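You operate a simulated robot arm through the tools that you are given. There is no shell and no other tool.

The job below is to be done with a simulated robot arm. You get a single attempt, and the scene is never put back.

TASK
Boil the kettle and fill the purple mug about three quarters.
Fine: the kettle goes back on its base and its socket ends off; spill nothing.

It is judged by the outcome, as a careful person would: the job done as asked, and still so three seconds after it is handed in. It fails if anything else is knocked over, pushed out of place, dropped, spilled or broken.

THE ROBOT
A 6-joint arm with a two-finger parallel gripper, fixed in place. Base frame: the origin is at the foot of the arm, x ahead of it, y to its left, z up; the work surface is at about z = 900. Units: mm, degrees, N and s.
With the tool pointing down near the work surface it reaches from about 320 to 700 mm from the base axis. Its first joint turns from -166.0 to 166.0 degrees. Payload 4.1 kg.
The tool frame sits at the grasp point between the pads (the TCP): z along the fingers, y along the line on which they close. The tips reach 23 mm beyond it. Largest opening 94 mm; finger width 38, thickness 10; the body of the gripper, 54 by 96 mm, starts 39 mm behind the TCP.
Orientation is told as [roll, pitch, yaw] about the base's x, y, z axes, in that order, counted from this pose: with the fingers straight down and closing along the base's y, the tool's x points along the base's -x, its y along +y and its z along -z.

THE INTERFACE
- The arm moves only by the tool arm_command. Its argument "increments" is a list of rows, each a list of 3 entries, a list of its own where there are three numbers: the shift along the base's x, y, z in mm, then the turn, a rotation vector about the base's x, y, z in degrees, then the finger opening in mm, from 0 to 94. In form: [[[dx, dy, dz], [rx, ry, rz], gripper], ...]. A call has 1 to 20 rows; each row is the pose to reach, as a shift and turn from the pose commanded when the call began. A row lasts 0.2 s, in which the tool goes at most 50 mm and 8.6 degrees; a call with a longer step from one row to the next is refused whole, and so is a gripper value outside its range. A pose out of reach is approached as far as the arm can. The call stops where the force on the tool passes 40 N (or 10 N more than at its start, if that is more) or the arm is blocked; 0.2 s more then pass. Each finger travels about 45 mm/s and halts on what it meets, pressing with about 41 N; the grip force reading is that of the motor and also rises with nothing between the fingers. The clock runs only during rows and for 0.2 s after the last one: add rows that repeat a pose to give the fingers time. The reply holds the time, the measured pose of the TCP, the force on the tool along the base axes, the opening and the grip force, in the units named above and with some noise, with the torque about the TCP (base axes, N m) and any sound that the robot's microphone picked up, and new pictures: "pictures" is both (left out), scene, wrist or none.
- Cameras (640 x 400 px; columns grow to the right, rows downward): "scene" is fixed at [47.5, 648.8, 1551.8]; the picture's right is [-0.75, -0.66, 0.00], its down [-0.45, 0.51, -0.74] and it looks along [0.49, -0.55, -0.68] (base axes); focal length 300 px, centre (320, 200). "wrist" rides on the gripper at [86, 16, -74] in the tool frame; the picture's right is [-0.18, 0.98, 0.00], its down [-0.58, -0.11, -0.81] and it looks along [-0.79, -0.15, 0.59] (tool axes); focal length 243 px, centre (320, 200). There is no depth. A picture from a camera that has moved, and an enlarged one, comes with that camera's place and axes in the base frame and with its lens.
- lift_body(by): slides the trunk up (or, below 0, down) by that many mm; the arm rides with it, the base frame stays. It gives what a move gives, with no picture.
- zoom(camera, box): a new picture of the part [left, top, right, bottom] of that camera's present view, enlarged. No time passes.
- hand_in(): hands the job in; it is judged then, once.

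Places have to be worked out from the pictures, the camera data and where the tool is seen. Open the gripper and draw the arm clear of the work before you hand the job in, unless the task says otherwise.

The tools are called after "Emit:" as a command line: name --argument value ..., lists and objects as JSON in quotes. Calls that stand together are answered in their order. arm_command: Moves the arm, as the interface text tells. Its arguments: {"type":"object","properties":{"increments":{"type":"array","items":{"type":"array"}},"pictures":{"type":"string","enum":["both","scene","wrist","none"]}},"required":["increments"]} The other tools are called the same way: lift_body (by) slides the trunk up or down; zoom (camera, box) takes an enlarged picture of a part of a camera's view; hand_in () hands the job in.

At the start:

```text
t: 0.0
eef_pos: [363.0, 31.0, 1274.8]
ee_rot: [0.0, 0.0, 0.1]
ft_force: [-0.9, -0.2, -0.1]
wrist_torque: [0.0, 0.02, 0.08]
gripper_width: 94.1
finger_force: 0.1
trunk travel left (down, up): [-525.0, 65.0]
```

scene: 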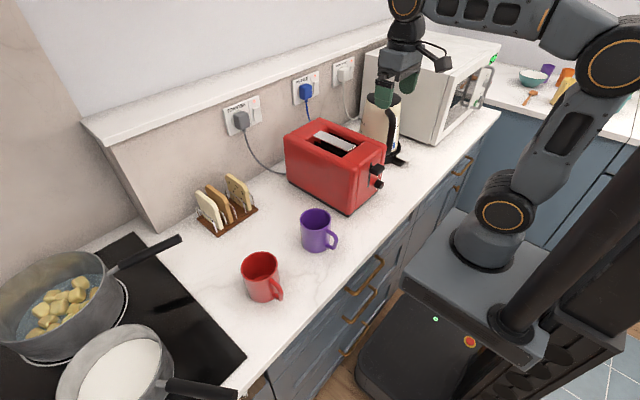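
wrist: 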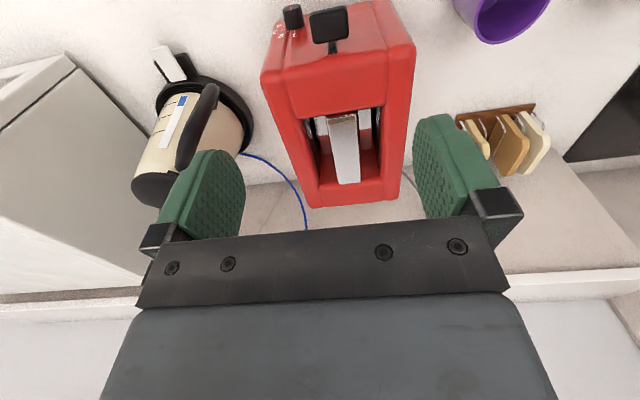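

I'll start by looking closely at the kettle, sockets and mugs before moving anything.

Emit:
zoom --camera "scene" --box '[340, 60, 440, 180]'

Emit:
zoom --camera "scene" --box '[210, 50, 370, 150]'

Emit:
zoom --camera "wrist" --box '[100, 20, 340, 240]'

Emit:
zoom --camera "scene" --box '[220, 190, 380, 310]'

```text
3.33 times, centred on (390, 120) of scene
camera zoom: at [47.5, 648.8, 1551.8], right [-0.75, -0.66, 0.0], down [-0.45, 0.51, -0.74], along [0.49, -0.55, -0.68], focal length 1001 px, centre (87, 467)
```

zoom: 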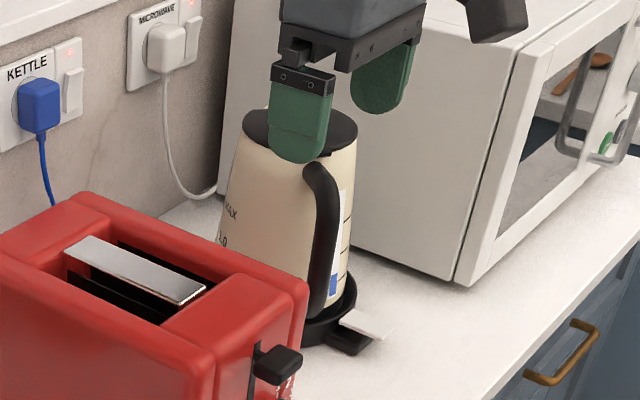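

```text
4.00 times, centred on (290, 100) of scene
camera zoom: at [47.5, 648.8, 1551.8], right [-0.75, -0.66, 0.0], down [-0.45, 0.51, -0.74], along [0.49, -0.55, -0.68], focal length 1201 px, centre (440, 600)
```

zoom: 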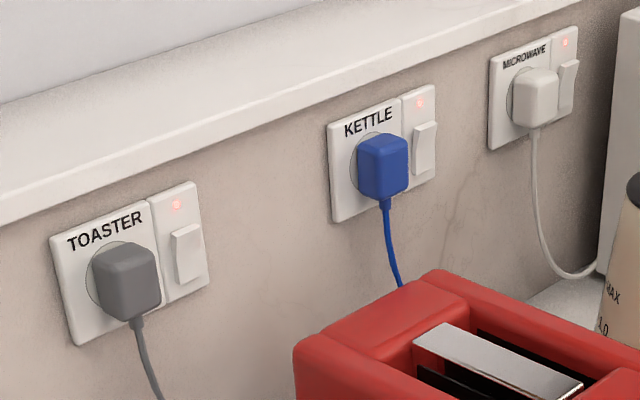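

```text
1.82 times, centred on (220, 130) of wrist
camera zoom: at [276.5, 49.0, 1348.4], right [0.18, 0.98, 0.0], down [0.58, -0.11, 0.81], along [0.79, -0.15, -0.59], focal length 441 px, centre (502, 327)
```

zoom: 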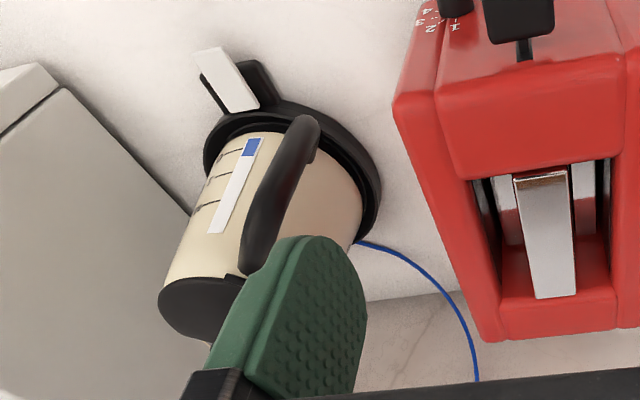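

```text
3.33 times, centred on (300, 250) of scene
camera zoom: at [47.5, 648.8, 1551.8], right [-0.75, -0.66, 0.0], down [-0.45, 0.51, -0.74], along [0.49, -0.55, -0.68], focal length 1001 px, centre (387, 33)
```

zoom: 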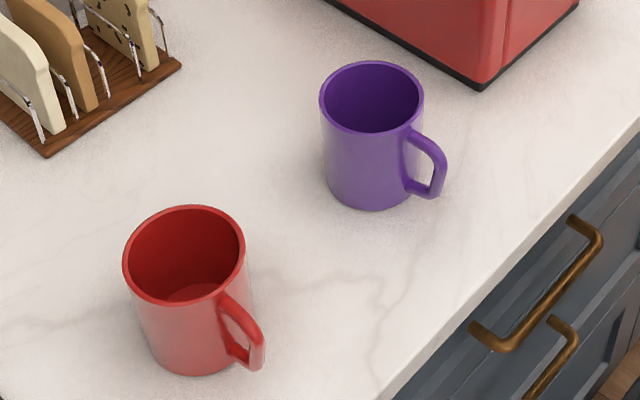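

All three sockets show a red light, and the kettle gauge has some blue low down. I judge the kettle at about (510,-240), its base lever near (415,-230), the purple mug near (405,263), and the toaster between them. I'll move the wrist camera to the kettle for a closer look.

Emit:
arm_command --increments '[[[0, -40, 0], [0, 0, 0], 94], [[-10, -80, 0], [0, 0, 0], 94], [[-20, -120, -10], [0, 0, 0], 94], [[-30, -160, -30], [0, 0, 0], 94], [[-40, -190, -60], [0, 0, 0], 94], [[-50, -200, -90], [0, 0, 0], 94], [[-50, -200, -90], [0, 0, 0], 94]]'

```text
t: 1.6
eef_pos: [310.0, -167.8, 1183.9]
ee_rot: [0.0, 0.0, 0.0]
ft_force: [0.4, 0.8, -0.1]
wrist_torque: [-0.03, 0.01, 0.01]
gripper_width: 94.0
finger_force: 0.0
trunk travel left (down, up): [-525.0, 65.0]
camera wrist: at [224.9, -151.5, 1257.8], right [0.18, 0.98, 0.0], down [0.58, -0.11, 0.81], along [0.79, -0.15, -0.59], focal length 243 px, centre (320, 200)
```

scene: 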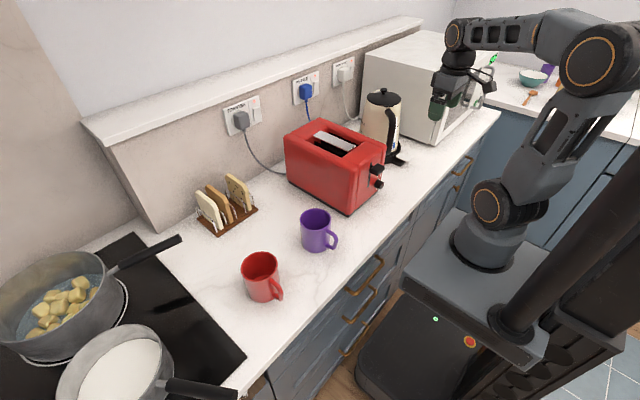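
wrist: 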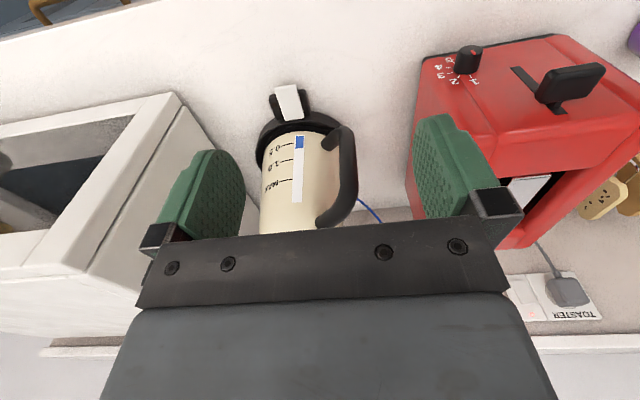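

Emit:
zoom --camera "wrist" --box '[230, 70, 390, 240]'

Emit:
zoom --camera "scene" --box '[340, 70, 440, 180]'

```text
2.35 times, centred on (310, 155) of wrist
camera zoom: at [224.9, -151.5, 1257.8], right [0.18, 0.98, 0.0], down [0.58, -0.11, 0.81], along [0.79, -0.15, -0.59], focal length 571 px, centre (344, 306)
```

zoom: 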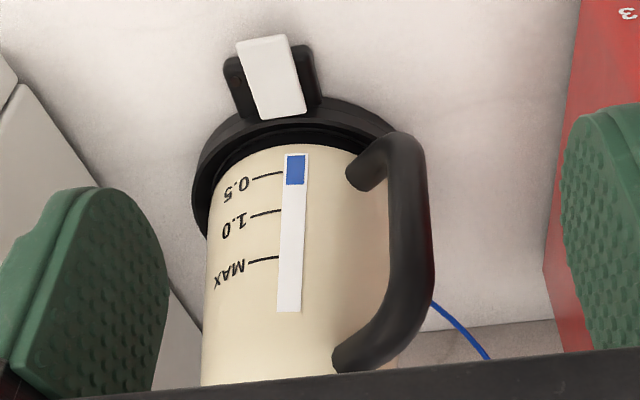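

```text
3.64 times, centred on (390, 125) of scene
camera zoom: at [47.5, 648.8, 1551.8], right [-0.75, -0.66, 0.0], down [-0.45, 0.51, -0.74], along [0.49, -0.55, -0.68], focal length 1092 px, centre (66, 473)
```

zoom: 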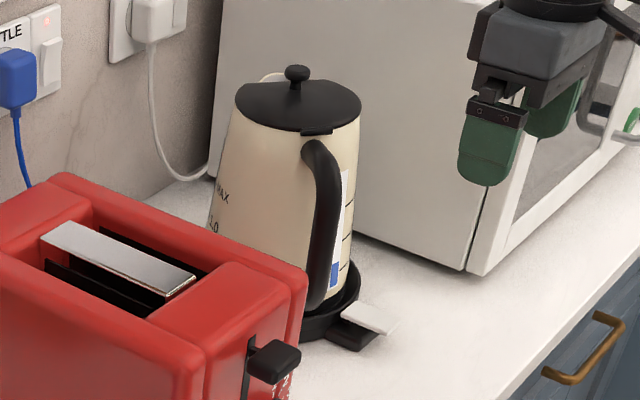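

The gauge shows about 0.6 L, enough for the mug. The handle points mostly toward +y and the base paddle is near (422,-238). I'll lower the camera to see the paddle and the kettle from a second height.

Emit:
arm_command --increments '[[[0, -20, -30], [0, 0, 0], 60], [[0, -40, -70], [0, 0, 0], 30], [[0, -60, -110], [0, 0, 0], 0], [[0, -70, -130], [0, 0, 0], 0], [[0, -70, -130], [0, 0, 0], 0], [[0, -70, -130], [0, 0, 0], 0]]'

Emit:
zoom --camera "wrist" --box '[200, 0, 440, 150]'

Emit:
zoom --camera "scene" --box '[370, 130, 430, 180]'

Emit:
zoom --camera "scene" --box '[280, 60, 360, 120]'

```text
t: 3.0
eef_pos: [309.5, -238.6, 1055.0]
ee_rot: [0.0, -0.1, 0.0]
ft_force: [-0.2, -0.3, -1.2]
wrist_torque: [0.02, -0.01, 0.01]
gripper_width: 0.0
finger_force: 31.7
trunk travel left (down, up): [-525.0, 65.0]
camera wrist: at [223.9, -221.8, 1128.9], right [0.18, 0.98, 0.0], down [0.58, -0.11, 0.81], along [0.79, -0.15, -0.59], focal length 243 px, centre (320, 200)
```

scene: 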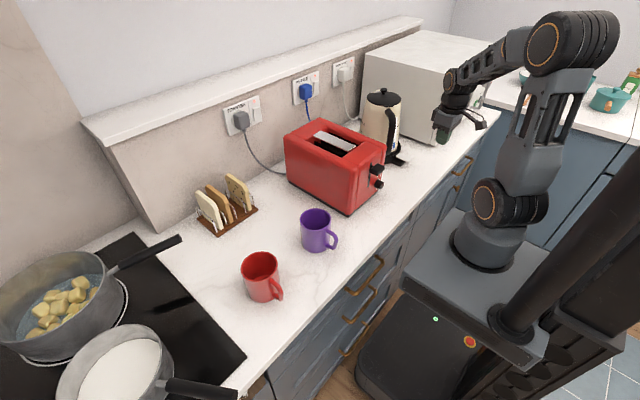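
wrist: 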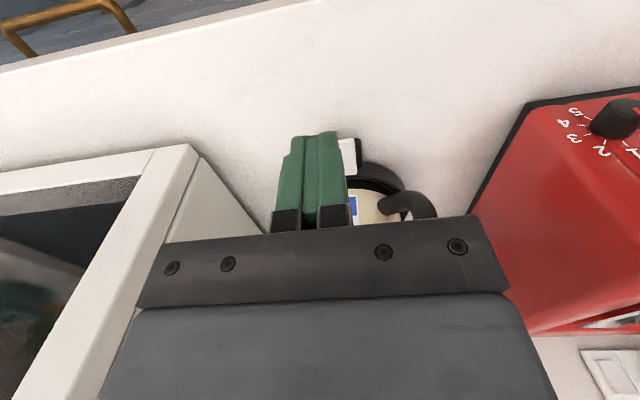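

```text
2.67 times, centred on (320, 75) of wrist
camera zoom: at [223.9, -221.8, 1128.9], right [0.18, 0.98, 0.0], down [0.58, -0.11, 0.81], along [0.79, -0.15, -0.59], focal length 647 px, centre (320, 533)
```

zoom: 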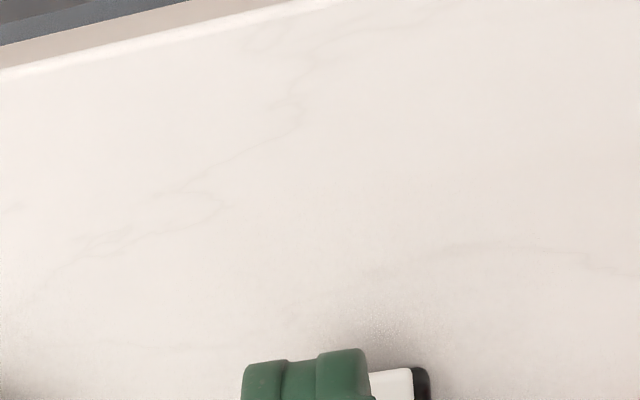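

```text
8.00 times, centred on (400, 155) of scene
camera zoom: at [47.5, 648.8, 1551.8], right [-0.75, -0.66, 0.0], down [-0.45, 0.51, -0.74], along [0.49, -0.55, -0.68], focal length 2402 px, centre (-320, 560)
```

zoom: 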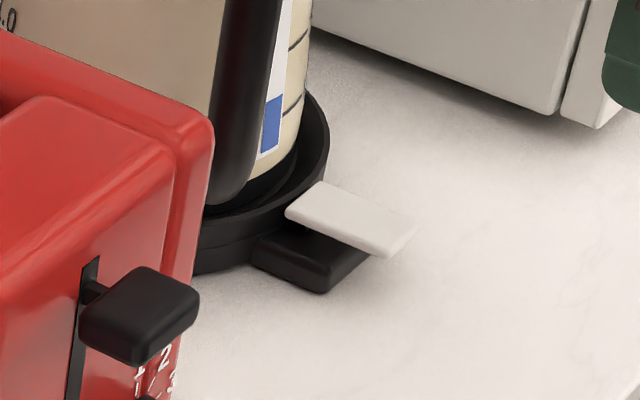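

```text
6.67 times, centred on (320, 90) of scene
camera zoom: at [47.5, 648.8, 1551.8], right [-0.75, -0.66, 0.0], down [-0.45, 0.51, -0.74], along [0.49, -0.55, -0.68], focal length 2002 px, centre (320, 933)
```

zoom: 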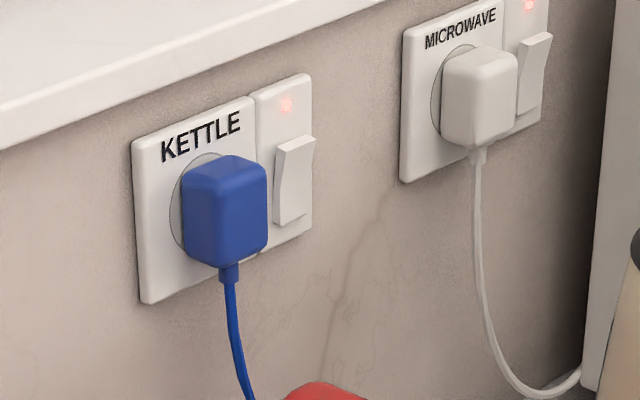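

The sockets look switched on. Triangulating the paddle puts it level at x 395–443, y≈-232, z≈930, with the kettle axis near (540,-232) and the handle bar vertical at (442,-153), z 983–1100. I'll bring the closed fingertips above the paddle's outer end.

Emit:
arm_command --increments '[[[40, 3, 0], [0, 0, 0], 0], [[80, 6, 0], [0, 0, 0], 0], [[82, 6, -40], [0, 0, 0], 0], [[82, 6, -80], [0, 0, 0], 0], [[82, 6, -80], [0, 0, 0], 0]]'

Emit:
zoom --camera "scene" --box '[370, 120, 440, 180]'

```text
t: 4.2
eef_pos: [395.1, -230.7, 975.9]
ee_rot: [-0.1, 0.0, 0.0]
ft_force: [0.1, 0.0, -0.4]
wrist_torque: [0.02, 0.03, -0.01]
gripper_width: 0.0
finger_force: 41.1
trunk travel left (down, up): [-525.0, 65.0]
camera wrist: at [309.8, -213.3, 1049.7], right [0.18, 0.98, 0.0], down [0.58, -0.11, 0.81], along [0.79, -0.15, -0.59], focal length 243 px, centre (320, 200)
```

scene: 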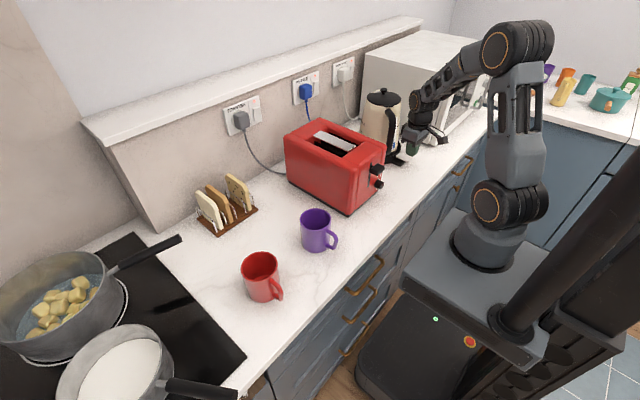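
wrist: 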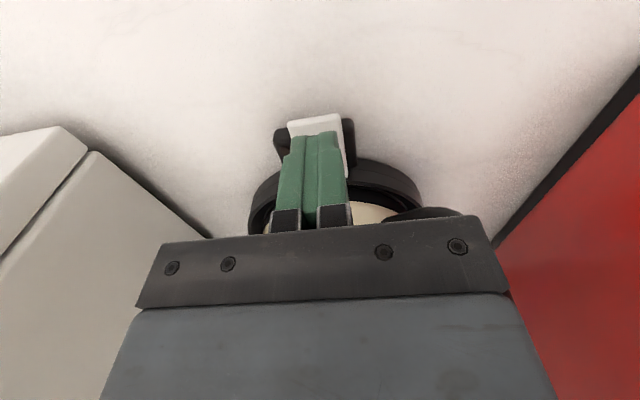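

```text
6.67 times, centred on (405, 150) of scene
camera zoom: at [47.5, 648.8, 1551.8], right [-0.75, -0.66, 0.0], down [-0.45, 0.51, -0.74], along [0.49, -0.55, -0.68], focal length 2002 px, centre (-247, 533)
```

zoom: 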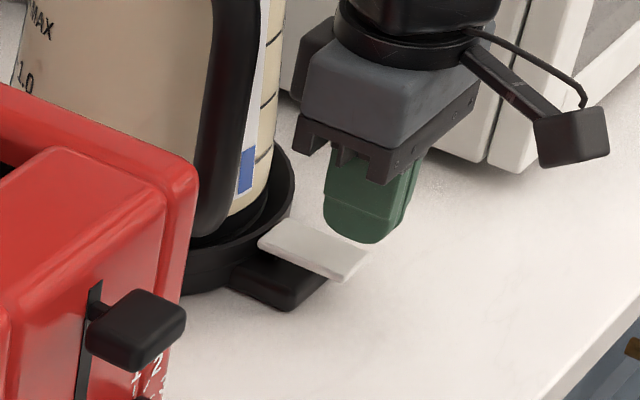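

The fingertips are lined up about 20 mm above the paddle. I'll press down slowly and watch the force and sound.

Emit:
arm_command --increments '[[[0, 0, -8], [0, 0, 0], 0], [[0, 0, -14], [0, 0, 0], 0], [[0, 0, -18], [0, 0, 0], 0], [[0, 0, -22], [0, 0, 0], 0], [[0, 0, -25], [0, 0, 0], 0], [[0, 0, -28], [0, 0, 0], 0], [[0, 0, -31], [0, 0, 0], 0]]'

Emit:
zoom --camera "scene" --box '[370, 120, 440, 180]'

```text
t: 5.9
eef_pos: [395.0, -229.8, 948.9]
ee_rot: [-0.4, -0.5, 0.0]
ft_force: [-11.0, 9.2, 25.0]
wrist_torque: [0.23, -0.23, 0.11]
gripper_width: 0.0
finger_force: 41.0
trunk travel left (down, up): [-525.0, 65.0]
stopped in row 7: the force on the tool passed its limit at 42 N (the readings are from after the stop); the commanded pose is now the measured one
camera wrist: at [308.2, -213.1, 1020.9], right [0.18, 0.98, 0.0], down [0.57, -0.1, 0.81], along [0.8, -0.15, -0.58], focal length 243 px, centre (320, 200)
```

scene: 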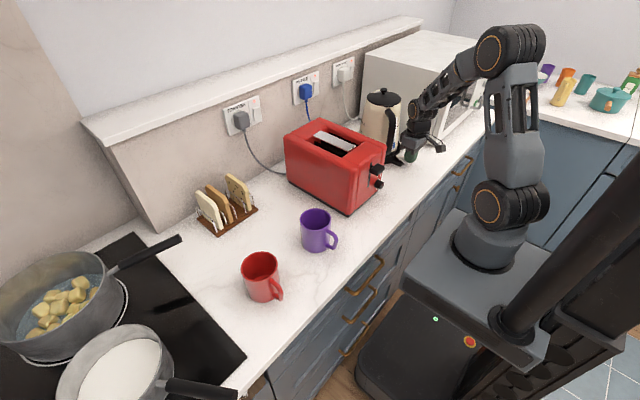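
wrist: 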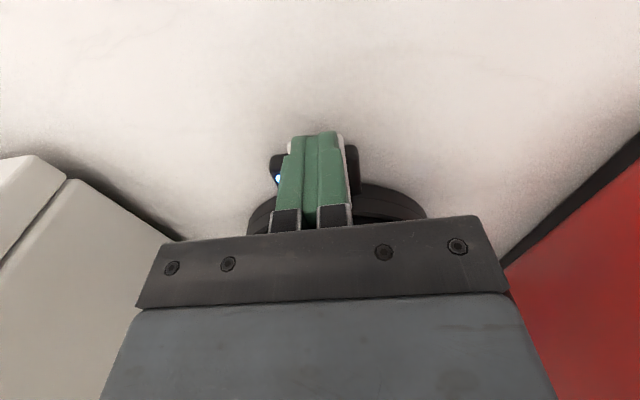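

```text
6.67 times, centred on (405, 150) of scene
camera zoom: at [47.5, 648.8, 1551.8], right [-0.75, -0.66, 0.0], down [-0.45, 0.51, -0.74], along [0.49, -0.55, -0.68], focal length 2002 px, centre (-247, 533)
```

zoom: 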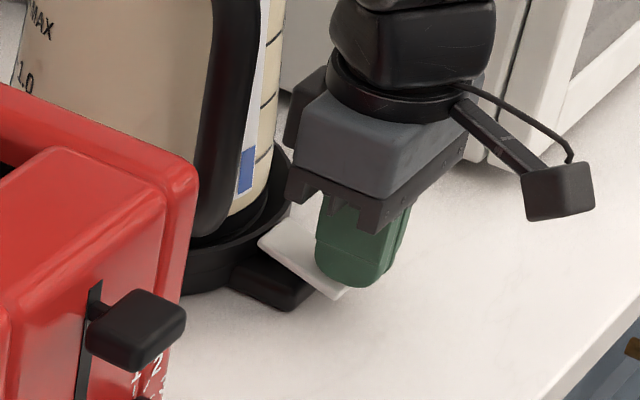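

A blue lamp has lit on the base, so the kettle appears to be on. I'll lift straight off and check the paddle.

Emit:
arm_command --increments '[[[0, 0, 10], [0, 0, 0], 0], [[0, 0, 40], [0, 0, 0], 0], [[-40, 0, 70], [0, 0, 0], 0], [[-85, 0, 100], [0, 0, 0], 0], [[-85, 0, 100], [0, 0, 0], 0]]'

Emit:
zoom --camera "scene" --box '[370, 120, 440, 180]'

Emit:
zoom --camera "wrist" --box '[260, 100, 460, 240]'

```text
refused: row 4 steps farther than a row can; nothing moved
```

```text
6.67 times, centred on (405, 150) of scene
camera zoom: at [47.5, 648.8, 1551.8], right [-0.75, -0.66, 0.0], down [-0.45, 0.51, -0.74], along [0.49, -0.55, -0.68], focal length 2002 px, centre (-247, 533)
```

zoom: 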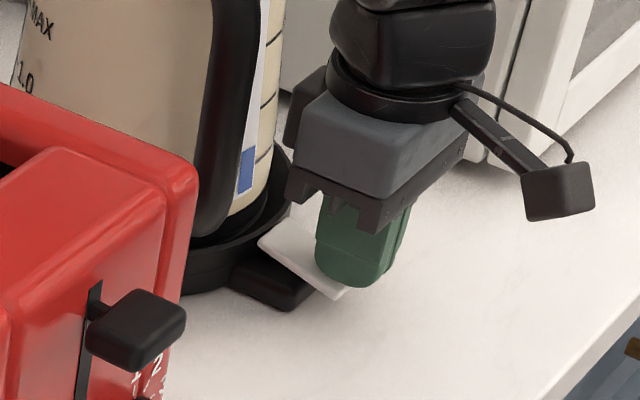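

```text
2.86 times, centred on (360, 170) of wrist
camera zoom: at [308.2, -213.1, 1020.9], right [0.18, 0.98, 0.0], down [0.57, -0.1, 0.81], along [0.8, -0.15, -0.58], focal length 693 px, centre (206, 286)
```

zoom: 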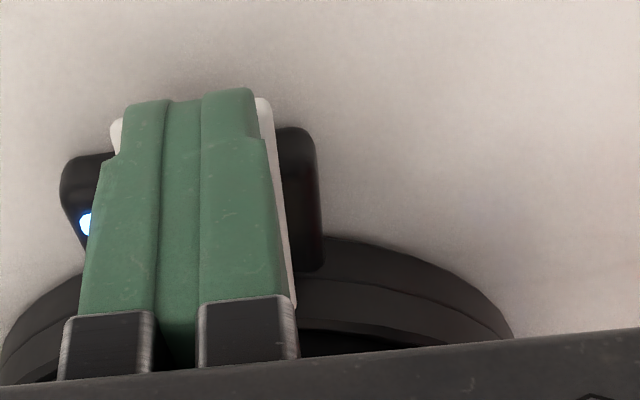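

That step was too long and nothing moved, so I'll lift off with shorter steps.

Emit:
arm_command --increments '[[[0, 0, 10], [0, 0, 0], 0], [[0, 0, 40], [0, 0, 0], 0], [[-30, 0, 70], [0, 0, 0], 0], [[-65, 0, 90], [0, 0, 0], 0], [[-90, 0, 110], [0, 0, 0], 0], [[-90, 0, 110], [0, 0, 0], 0]]'

Emit:
zoom --camera "scene" --box '[370, 120, 440, 180]'

Emit:
zoom --camera "wrist" --box '[260, 100, 460, 240]'

```text
t: 7.3
eef_pos: [307.5, -229.8, 1058.1]
ee_rot: [-0.2, -0.4, -0.1]
ft_force: [-0.1, 0.2, 0.4]
wrist_torque: [0.0, 0.01, -0.01]
gripper_width: 0.0
finger_force: 41.3
trunk travel left (down, up): [-525.0, 65.0]
camera wrist: at [221.1, -212.1, 1131.2], right [0.18, 0.98, 0.0], down [0.58, -0.11, 0.81], along [0.8, -0.15, -0.59], focal length 243 px, centre (320, 200)
```

scene: 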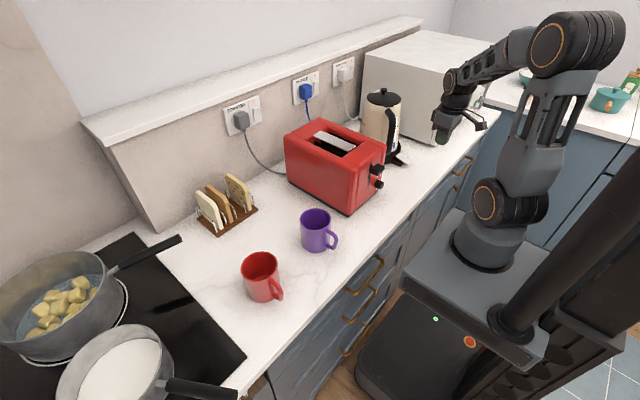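
wrist: 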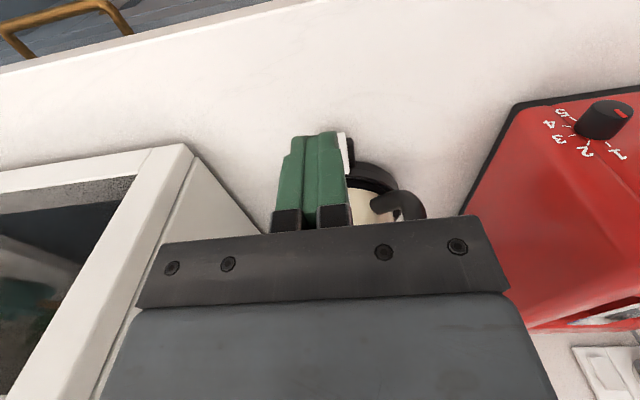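

```text
6.67 times, centred on (405, 150) of scene
camera zoom: at [47.5, 648.8, 1551.8], right [-0.75, -0.66, 0.0], down [-0.45, 0.51, -0.74], along [0.49, -0.55, -0.68], focal length 2002 px, centre (-247, 533)
```

zoom: 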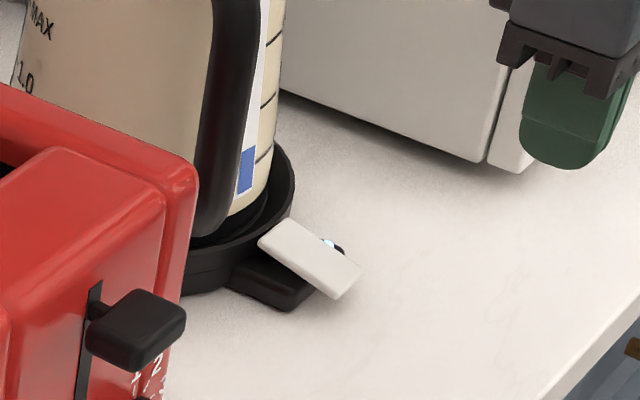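

```text
2.86 times, centred on (360, 170) of wrist
camera zoom: at [221.1, -212.1, 1131.2], right [0.18, 0.98, 0.0], down [0.58, -0.11, 0.81], along [0.8, -0.15, -0.59], focal length 693 px, centre (206, 286)
```

zoom: 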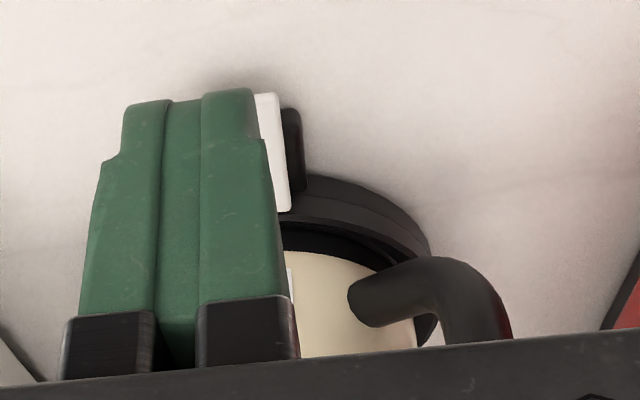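

The paddle is down and the blue lamp is lit, so the kettle is heating. While it heats I'll turn the gripper horizontal, fingers pointing along the handle's inward direction (azimuth ≈ -39°), at a clear spot in front of it.

Emit:
arm_command --increments '[[[5, 30, 10], [-2.5, -7.18, -2.5], 0], [[10, 60, 20], [-5.1, -14.4, -5.1], 0], [[15, 90, 30], [-7.6, -21.5, -7.6], 20], [[20, 110, 40], [-10.2, -28.7, -10.2], 40], [[25, 130, 50], [-12.7, -35.9, -12.7], 60], [[30, 150, 60], [-15.25, -43.1, -15.25], 70], [[30, 150, 60], [-17.8, -50.3, -17.8], 70], [[30, 150, 60], [-20.3, -57.5, -20.3], 70], [[30, 150, 60], [-22.9, -64.6, -22.9], 70], [[30, 150, 60], [-25.4, -71.8, -25.4], 70], [[30, 150, 60], [-28, -79, -28], 70], [[30, 150, 60], [-30.5, -86.2, -30.5], 70], [[30, 150, 60], [-30.5, -86.2, -30.5], 70], [[30, 150, 60], [-30.5, -86.2, -30.5], 70]]'

```text
t: 9.8
eef_pos: [435.3, -60.6, 1153.0]
ee_rot: [-28.4, -86.1, -9.6]
ft_force: [-23.7, -3.4, 10.8]
wrist_torque: [0.36, 2.51, 1.72]
gripper_width: 70.0
finger_force: 0.1
out of reach, approached as far as the arm can: row 4, 5, 6, 7, 8, 9, 10, 11, 12
trunk travel left (down, up): [-525.0, 65.0]
stopped in row 12: the force on the tool passed its limit at 70 N (the readings are from after the stop); the commanded pose is now the measured one
camera wrist: at [381.1, 0.4, 1069.6], right [0.62, 0.77, 0.15], down [-0.66, 0.4, 0.63], along [0.43, -0.49, 0.76], focal length 243 px, centre (320, 200)
```

scene: 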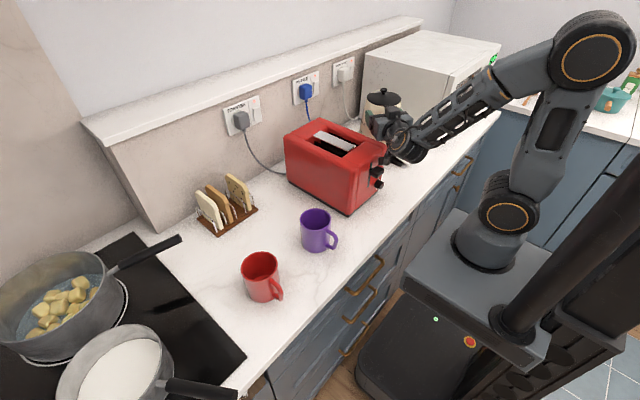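
wrist: 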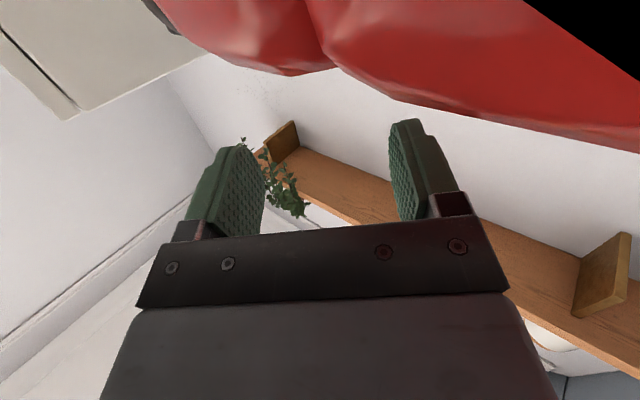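

The pose was out of reach so close in; the arm drifted forward and the camera bracket touched something, probably the toaster's front edge. I'll back straight up and away gently and check the toaster.

Emit:
arm_command --increments '[[[-5, -5, 10], [0, 0, 0], 70], [[-8, -10, 30], [0, 0, 0], 70], [[-8, -20, 60], [0, 0, 0], 70], [[-8, -30, 90], [0, 0, 0], 70], [[-8, -30, 110], [0, 0, 0], 70]]'

Emit:
zoom --camera "scene" --box '[270, 70, 430, 220]'

```text
t: 11.0
eef_pos: [433.6, -85.4, 1262.4]
ee_rot: [-26.7, -85.9, -11.3]
ft_force: [-0.4, -0.2, 0.9]
wrist_torque: [0.0, 0.03, -0.02]
gripper_width: 70.0
finger_force: 0.1
out of reach, approached as far as the arm can: row 1
trunk travel left (down, up): [-525.0, 65.0]
camera wrist: at [379.2, -25.4, 1179.2], right [0.62, 0.77, 0.15], down [-0.66, 0.4, 0.63], along [0.43, -0.49, 0.76], focal length 243 px, centre (320, 200)
```

scene: 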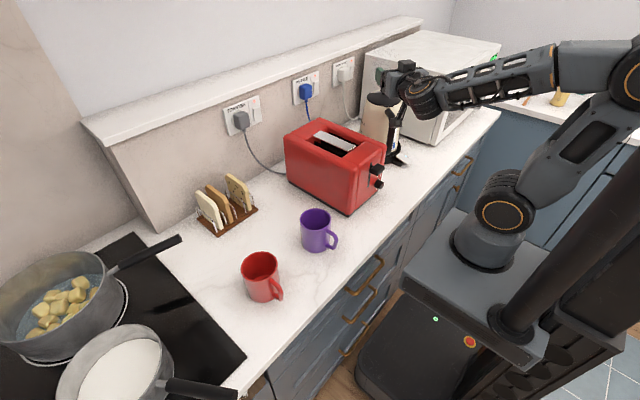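
wrist: 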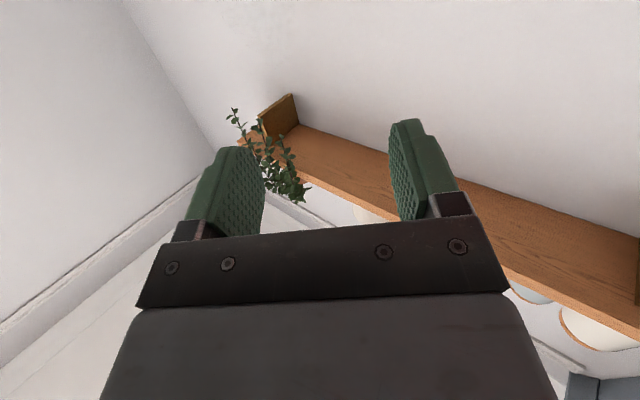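

```text
2.67 times, centred on (350, 145) of scene
camera zoom: at [47.5, 648.8, 1551.8], right [-0.75, -0.66, 0.0], down [-0.45, 0.51, -0.74], along [0.49, -0.55, -0.68], focal length 801 px, centre (240, 347)
```

zoom: 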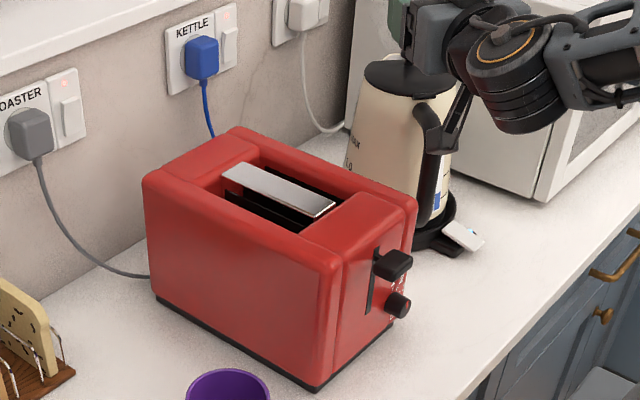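

The toaster looks unmoved. Horizontal at this height is reachable, so lowering the trunk should carry the same arm shape down to handle height. First I'll test pulling back to a stand-off spot at this height and compare the toaster picture.

Emit:
arm_command --increments '[[[-15, 0, 0], [0, 0, 0], 70], [[-30, 0, 0], [0, 0, 0], 70], [[-45, 0, 0], [0, 0, 0], 70], [[-60, 0, 0], [0, 0, 0], 70], [[-60, 0, 0], [0, 0, 0], 70]]' --pictures "scene"

Emit:
zoom --camera "scene" --box '[370, 120, 440, 180]'

```text
t: 12.2
eef_pos: [377.2, -86.4, 1267.4]
ee_rot: [-26.3, -85.9, -11.7]
ft_force: [-0.3, 0.5, -0.7]
wrist_torque: [0.0, 0.02, 0.0]
gripper_width: 70.0
finger_force: 0.0
out of reach, approached as far as the arm can: row 4, 5
trunk travel left (down, up): [-525.0, 65.0]
```

scene: 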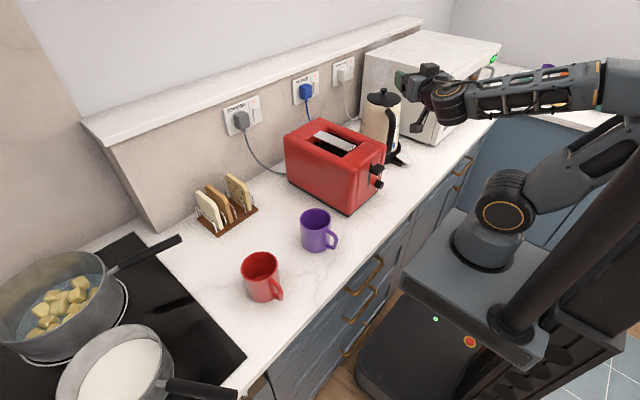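

```text
6.67 times, centred on (405, 150) of scene
camera zoom: at [47.5, 648.8, 1551.8], right [-0.75, -0.66, 0.0], down [-0.45, 0.51, -0.74], along [0.49, -0.55, -0.68], focal length 2002 px, centre (-247, 533)
```

zoom: 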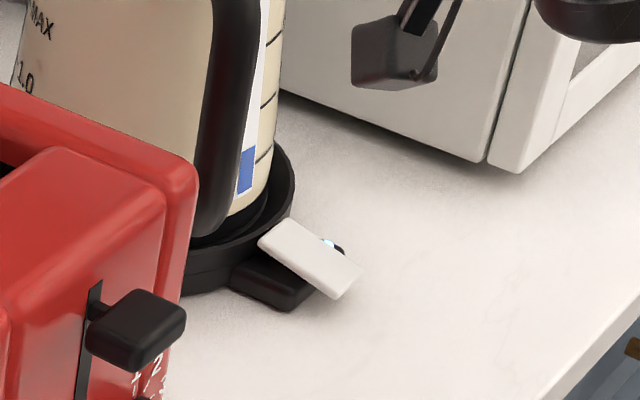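

Toaster and kettle are exactly where they were. I'll line up behind the handle, level the gripper slightly, then lower the trunk in stages.

Emit:
arm_command --increments '[[[3, -10, 10], [0, 0, 0], 70], [[3, -16, 30], [-0.5, -2, 0], 70], [[3, -16, 40], [-0.9, -4, 0], 70], [[3, -16, 40], [-0.9, -4, 0], 70]]' --pictures "none"

Emit:
lift_body --by -130

```text
t: 13.2
eef_pos: [379.7, -103.2, 1307.5]
ee_rot: [-151.3, -89.9, 113.2]
ft_force: [0.3, 0.4, 0.0]
wrist_torque: [-0.03, 0.0, 0.0]
gripper_width: 70.1
finger_force: 0.0
trunk travel left (down, up): [-525.0, 65.0]
```

```text
t: 14.8
eef_pos: [388.5, -103.7, 1162.0]
ee_rot: [-42.3, -87.3, 4.2]
ft_force: [0.3, -1.1, -0.2]
wrist_torque: [0.02, -0.02, -0.01]
gripper_width: 69.9
finger_force: 0.1
trunk travel left (down, up): [-395.0, 195.0]
```

The trunk came down cleanly. I'll raise the arm 100 mm relative to it, then lower the trunk again for more room.

Emit:
arm_command --increments '[[[-3, 0, 40], [0, 0, 0], 70], [[-5, 0, 80], [0, 0, 0], 70], [[-8, 0, 110], [0, 0, 0], 70], [[-8, 0, 110], [0, 0, 0], 70]]' --pictures "none"

Emit:
lift_body --by -150

Emit:
arm_command --increments '[[[0, 0, 0], [0, 0, 0], 70]]'

```text
t: 16.0
eef_pos: [399.1, -103.9, 1260.7]
ee_rot: [-40.5, -85.2, 2.6]
ft_force: [0.3, -0.5, -0.7]
wrist_torque: [0.0, -0.02, 0.02]
gripper_width: 69.9
finger_force: 0.0
trunk travel left (down, up): [-395.0, 195.0]
stopped in row 4: the arm was blocked; the commanded pose is now the measured one
```

```text
t: 17.5
eef_pos: [411.1, -103.0, 1111.7]
ee_rot: [-39.9, -84.0, 1.9]
ft_force: [0.3, -0.1, 18.8]
wrist_torque: [1.11, 0.09, -0.02]
gripper_width: 69.9
finger_force: 0.0
trunk travel left (down, up): [-252.0, 338.0]
stopped: the force on the tool passed its limit at 52 N (the readings are from after the stop); the commanded pose is now the measured one
```

```text
t: 17.9
eef_pos: [410.4, -105.2, 1111.7]
ee_rot: [-39.7, -83.9, 1.8]
ft_force: [1.8, -0.2, 18.0]
wrist_torque: [1.15, 0.02, -0.11]
gripper_width: 70.0
finger_force: 0.1
trunk travel left (down, up): [-252.0, 338.0]
camera wrist: at [353.0, -45.6, 1029.7], right [0.62, 0.78, 0.12], down [-0.64, 0.41, 0.65], along [0.46, -0.48, 0.75], focal length 243 px, centre (320, 200)
```

scene: 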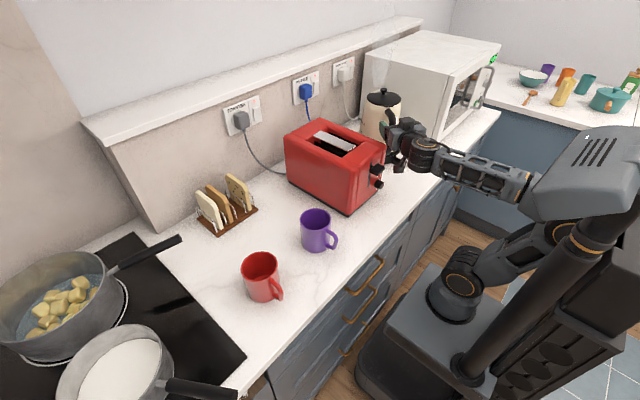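
wrist: 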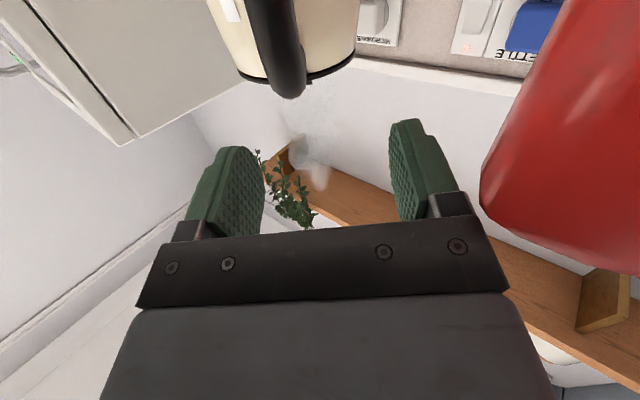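

Steam is already rising. The gripper body's left corner is resting lightly on the toaster's top edge (about 18 N down), and the toaster hasn't shifted. I'll lift straight off, then come in over the handle and level the tool there, since descending from above clears the toaster.

Emit:
arm_command --increments '[[[0, 0, 12], [0, 0, 0], 70], [[0, 0, 35], [0, 0, 0], 70], [[3, -15, 55], [0, 0, 0], 70], [[12, -32, 65], [0, -2, 0], 70], [[22, -42, 70], [0.1, -4, 0], 70], [[31, -48, 70], [0.1, -6, 0], 70], [[31, -48, 70], [0.1, -6, 0], 70]]'

Emit:
zoom --camera "scene" --box '[340, 70, 440, 180]'

```text
t: 19.5
eef_pos: [441.1, -153.1, 1181.8]
ee_rot: [-60.8, -89.8, 22.9]
ft_force: [0.5, -1.0, 0.9]
wrist_torque: [0.0, -0.01, -0.02]
gripper_width: 70.1
finger_force: 0.1
trunk travel left (down, up): [-252.0, 338.0]
camera wrist: at [392.3, -94.4, 1094.4], right [0.6, 0.78, 0.18], down [-0.7, 0.41, 0.58], along [0.38, -0.48, 0.79], focal length 243 px, centre (320, 200)
```

scene: 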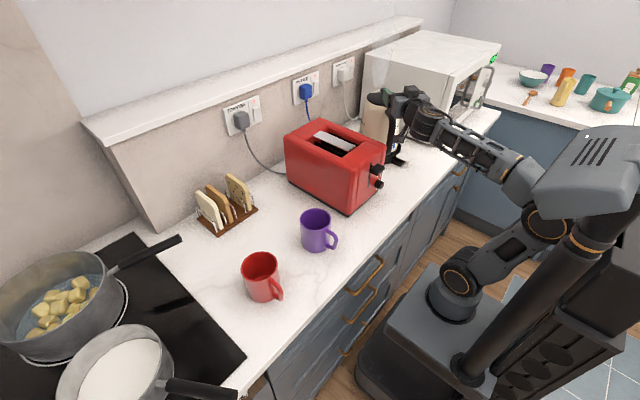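
wrist: 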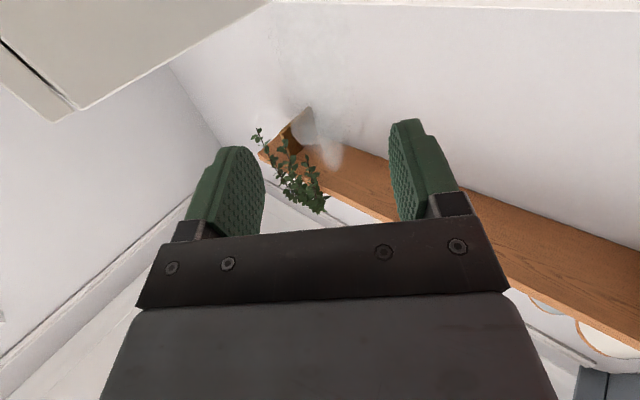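

```text
3.64 times, centred on (390, 125) of scene
camera zoom: at [47.5, 648.8, 1551.8], right [-0.75, -0.66, 0.0], down [-0.45, 0.51, -0.74], along [0.49, -0.55, -0.68], focal length 1092 px, centre (66, 473)
```

zoom: 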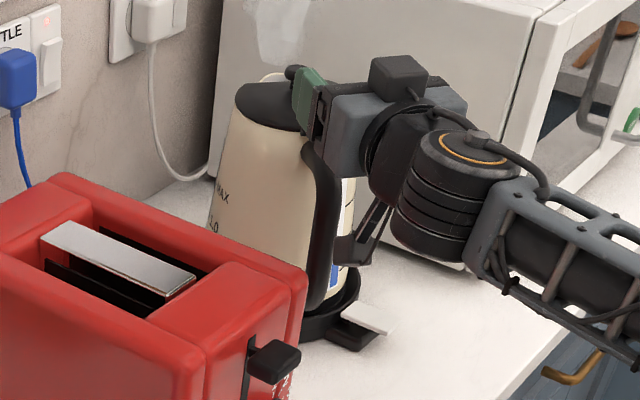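

The gripper is above the handle and steam is rising. I'll check whether the paddle has popped back up.

Emit:
zoom --camera "scene" --box '[370, 120, 440, 180]'

Emit:
zoom --camera "scene" --box '[360, 60, 420, 110]'

```text
6.67 times, centred on (405, 150) of scene
camera zoom: at [47.5, 648.8, 1551.8], right [-0.75, -0.66, 0.0], down [-0.45, 0.51, -0.74], along [0.49, -0.55, -0.68], focal length 2002 px, centre (-247, 533)
```

zoom: 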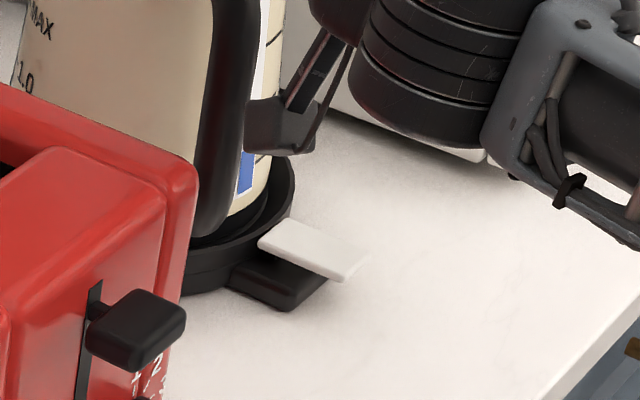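

```text
8.00 times, centred on (390, 85) of scene
camera zoom: at [47.5, 648.8, 1551.8], right [-0.75, -0.66, 0.0], down [-0.45, 0.51, -0.74], along [0.49, -0.55, -0.68], focal length 2402 px, centre (-240, 1120)
```

zoom: 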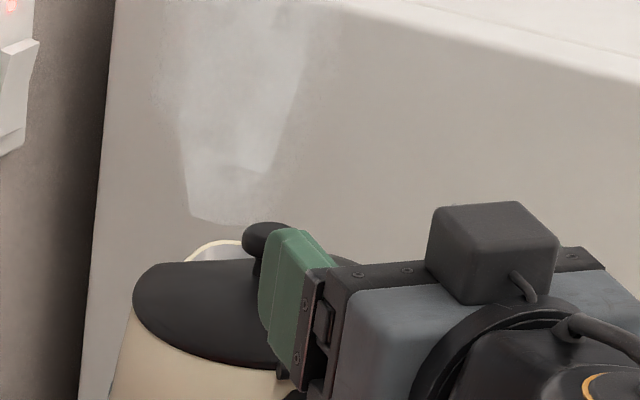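

The paddle is back up with the lamp out and steam rising, so the kettle has boiled and switched itself off. I'll descend around the handle bar in small steps.

Emit:
arm_command --increments '[[[0, 0, -20], [0, 0, 0], 70], [[0, 0, -40], [0, 0, 0], 70], [[0, 0, -60], [0, 0, 0], 70], [[0, 0, -80], [0, 0, 0], 70], [[0, 0, -95], [0, 0, 0], 70], [[0, 0, -95], [0, 0, 0], 70]]'

Emit:
zoom --camera "scene" --box '[340, 70, 440, 180]'

Emit:
zoom --camera "wrist" --box '[160, 0, 480, 230]'

```text
t: 20.9
eef_pos: [443.5, -151.7, 1087.3]
ee_rot: [-60.4, -89.7, 22.5]
ft_force: [0.8, -0.8, 0.4]
wrist_torque: [0.0, -0.01, 0.01]
gripper_width: 70.1
finger_force: 0.0
trunk travel left (down, up): [-252.0, 338.0]
camera wrist: at [395.6, -92.5, 1000.2], right [0.6, 0.78, 0.18], down [-0.7, 0.41, 0.58], along [0.38, -0.48, 0.79], focal length 243 px, centre (320, 200)
```

scene: 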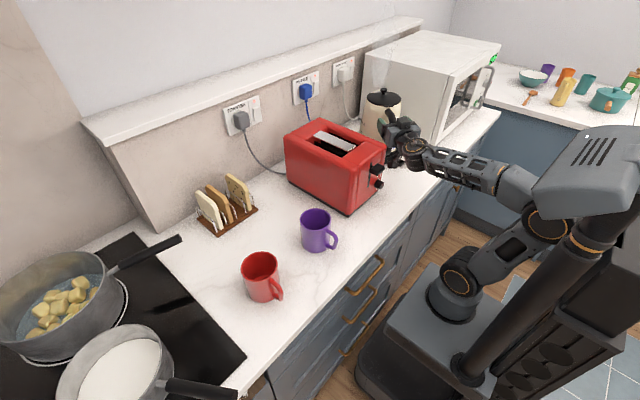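
wrist: 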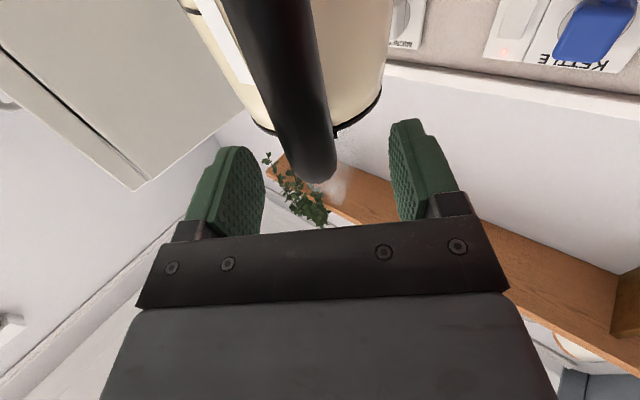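

```text
3.64 times, centred on (390, 125) of scene
camera zoom: at [47.5, 648.8, 1551.8], right [-0.75, -0.66, 0.0], down [-0.45, 0.51, -0.74], along [0.49, -0.55, -0.68], focal length 1092 px, centre (66, 473)
```

zoom: 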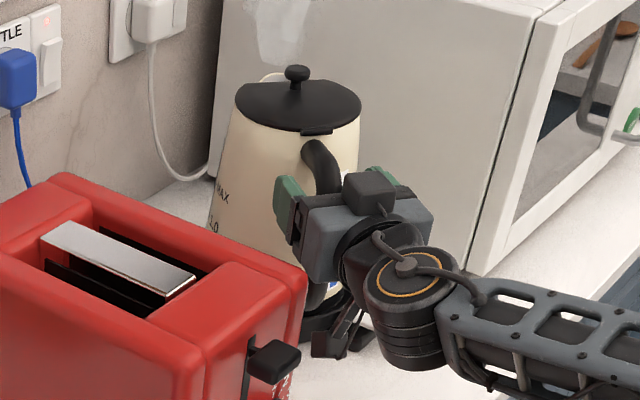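

```text
1.74 times, centred on (320, 115) of wrist
camera zoom: at [395.6, -92.5, 1000.2], right [0.6, 0.78, 0.18], down [-0.7, 0.41, 0.58], along [0.38, -0.48, 0.79], focal length 422 px, centre (320, 348)
```

zoom: 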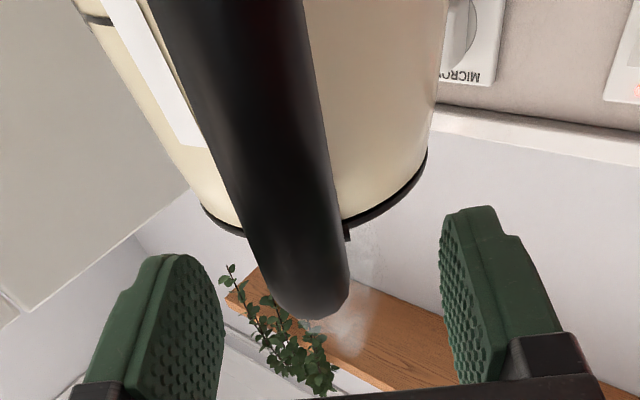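

The bar sits between the open fingers with room on both sides. I'll go down another 40 mm to mid-handle.

Emit:
arm_command --increments '[[[0, -1, -15], [0, 0, 0], 70], [[0, -1, -30], [0, 0, 0], 70], [[0, -1, -40], [0, 0, 0], 70], [[0, -1, -40], [0, 0, 0], 70]]'

Emit:
zoom --camera "scene" --box '[340, 70, 440, 180]'

Emit:
zoom --camera "wrist" --box '[160, 0, 480, 230]'

```text
t: 21.9
eef_pos: [442.4, -152.9, 1047.9]
ee_rot: [-61.0, -89.7, 23.1]
ft_force: [0.0, 0.7, 0.0]
wrist_torque: [0.01, 0.01, 0.01]
gripper_width: 69.9
finger_force: 0.1
trunk travel left (down, up): [-252.0, 338.0]
camera wrist: at [394.0, -94.1, 960.2], right [0.6, 0.78, 0.18], down [-0.7, 0.41, 0.58], along [0.38, -0.48, 0.79], focal length 243 px, centre (320, 200)
```

scene: 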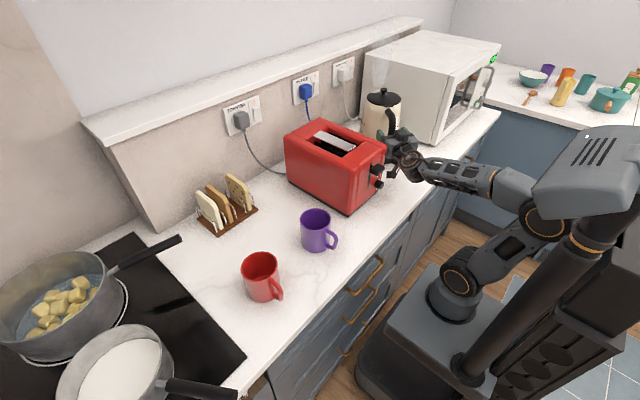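
wrist: 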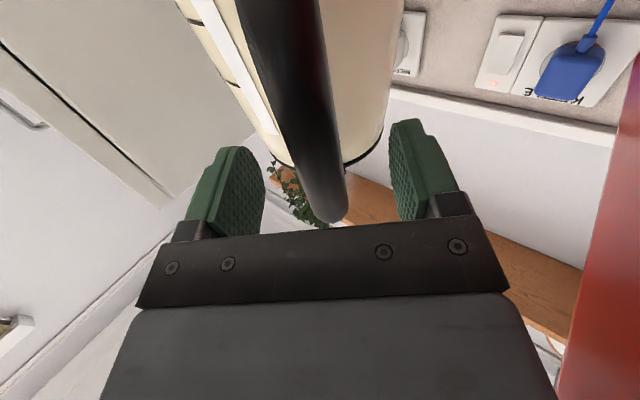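

```text
3.64 times, centred on (390, 125) of scene
camera zoom: at [47.5, 648.8, 1551.8], right [-0.75, -0.66, 0.0], down [-0.45, 0.51, -0.74], along [0.49, -0.55, -0.68], focal length 1092 px, centre (66, 473)
```

zoom: 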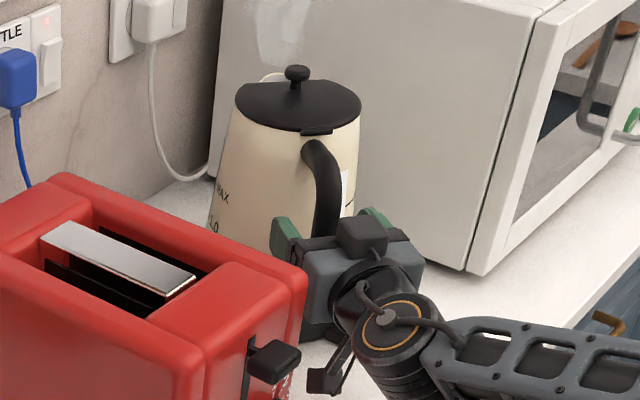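

```text
1.74 times, centred on (320, 115) of wrist
camera zoom: at [394.0, -94.1, 960.2], right [0.6, 0.78, 0.18], down [-0.7, 0.41, 0.58], along [0.38, -0.48, 0.79], focal length 422 px, centre (320, 348)
```

zoom: 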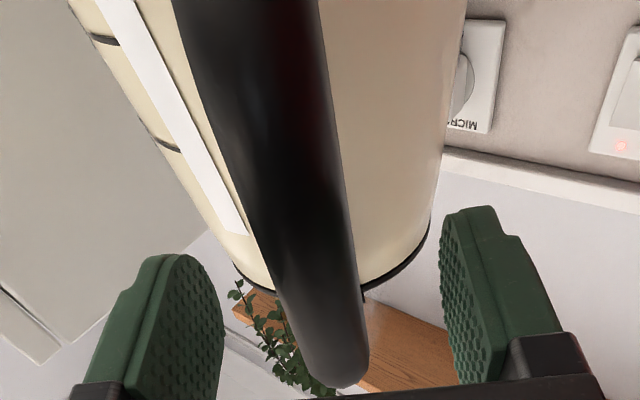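

The bar is centred between the fingers to within about 2 mm and the grasp height is mid-handle. I'll close the fingers.

Emit:
arm_command --increments '[[[0, 0, 0], [0, 0, 0], 50], [[0, 0, 0], [0, 0, 0], 35], [[0, 0, 0], [0, 0, 0], 20], [[0, 0, 0], [0, 0, 0], 10], [[0, 0, 0], [0, 0, 0], 0], [[0, 0, 0], [0, 0, 0], 0], [[0, 0, 0], [0, 0, 0], 0]]'

Emit:
zoom --camera "scene" --box '[340, 70, 440, 180]'

```text
t: 23.5
eef_pos: [442.8, -151.9, 1048.1]
ee_rot: [-52.3, -89.8, 14.4]
ft_force: [1.2, 0.7, 1.1]
wrist_torque: [0.99, -0.75, 0.04]
gripper_width: 22.8
finger_force: 40.7
trunk travel left (down, up): [-252.0, 338.0]
camera wrist: at [394.1, -93.9, 960.5], right [0.6, 0.78, 0.18], down [-0.7, 0.41, 0.58], along [0.38, -0.48, 0.79], focal length 243 px, centre (320, 200)
```

scene: 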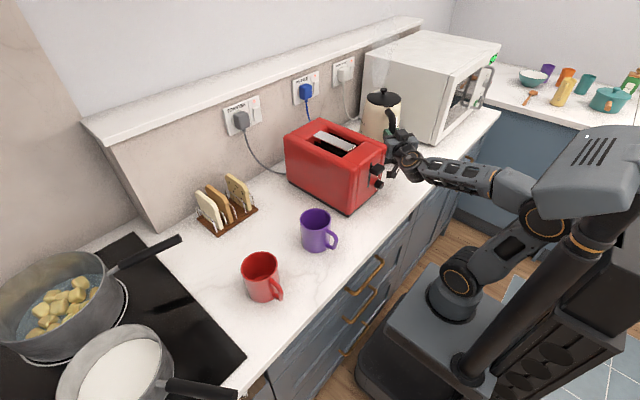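
wrist: 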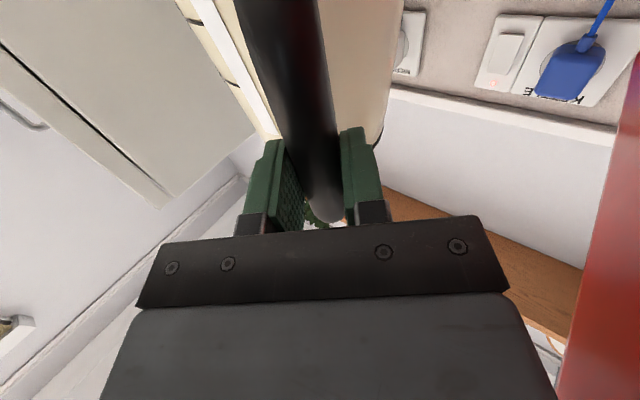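

```text
3.64 times, centred on (390, 125) of scene
camera zoom: at [47.5, 648.8, 1551.8], right [-0.75, -0.66, 0.0], down [-0.45, 0.51, -0.74], along [0.49, -0.55, -0.68], focal length 1092 px, centre (66, 473)
```

zoom: 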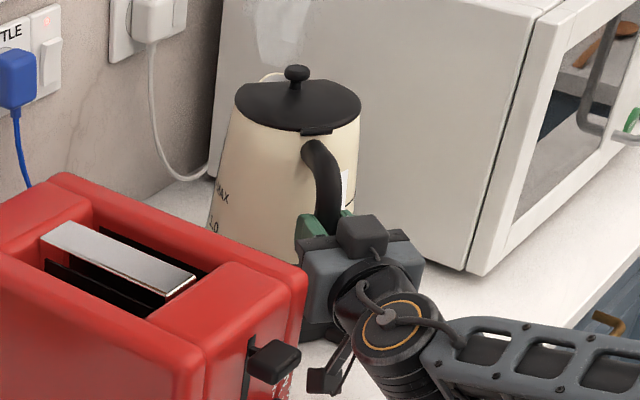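

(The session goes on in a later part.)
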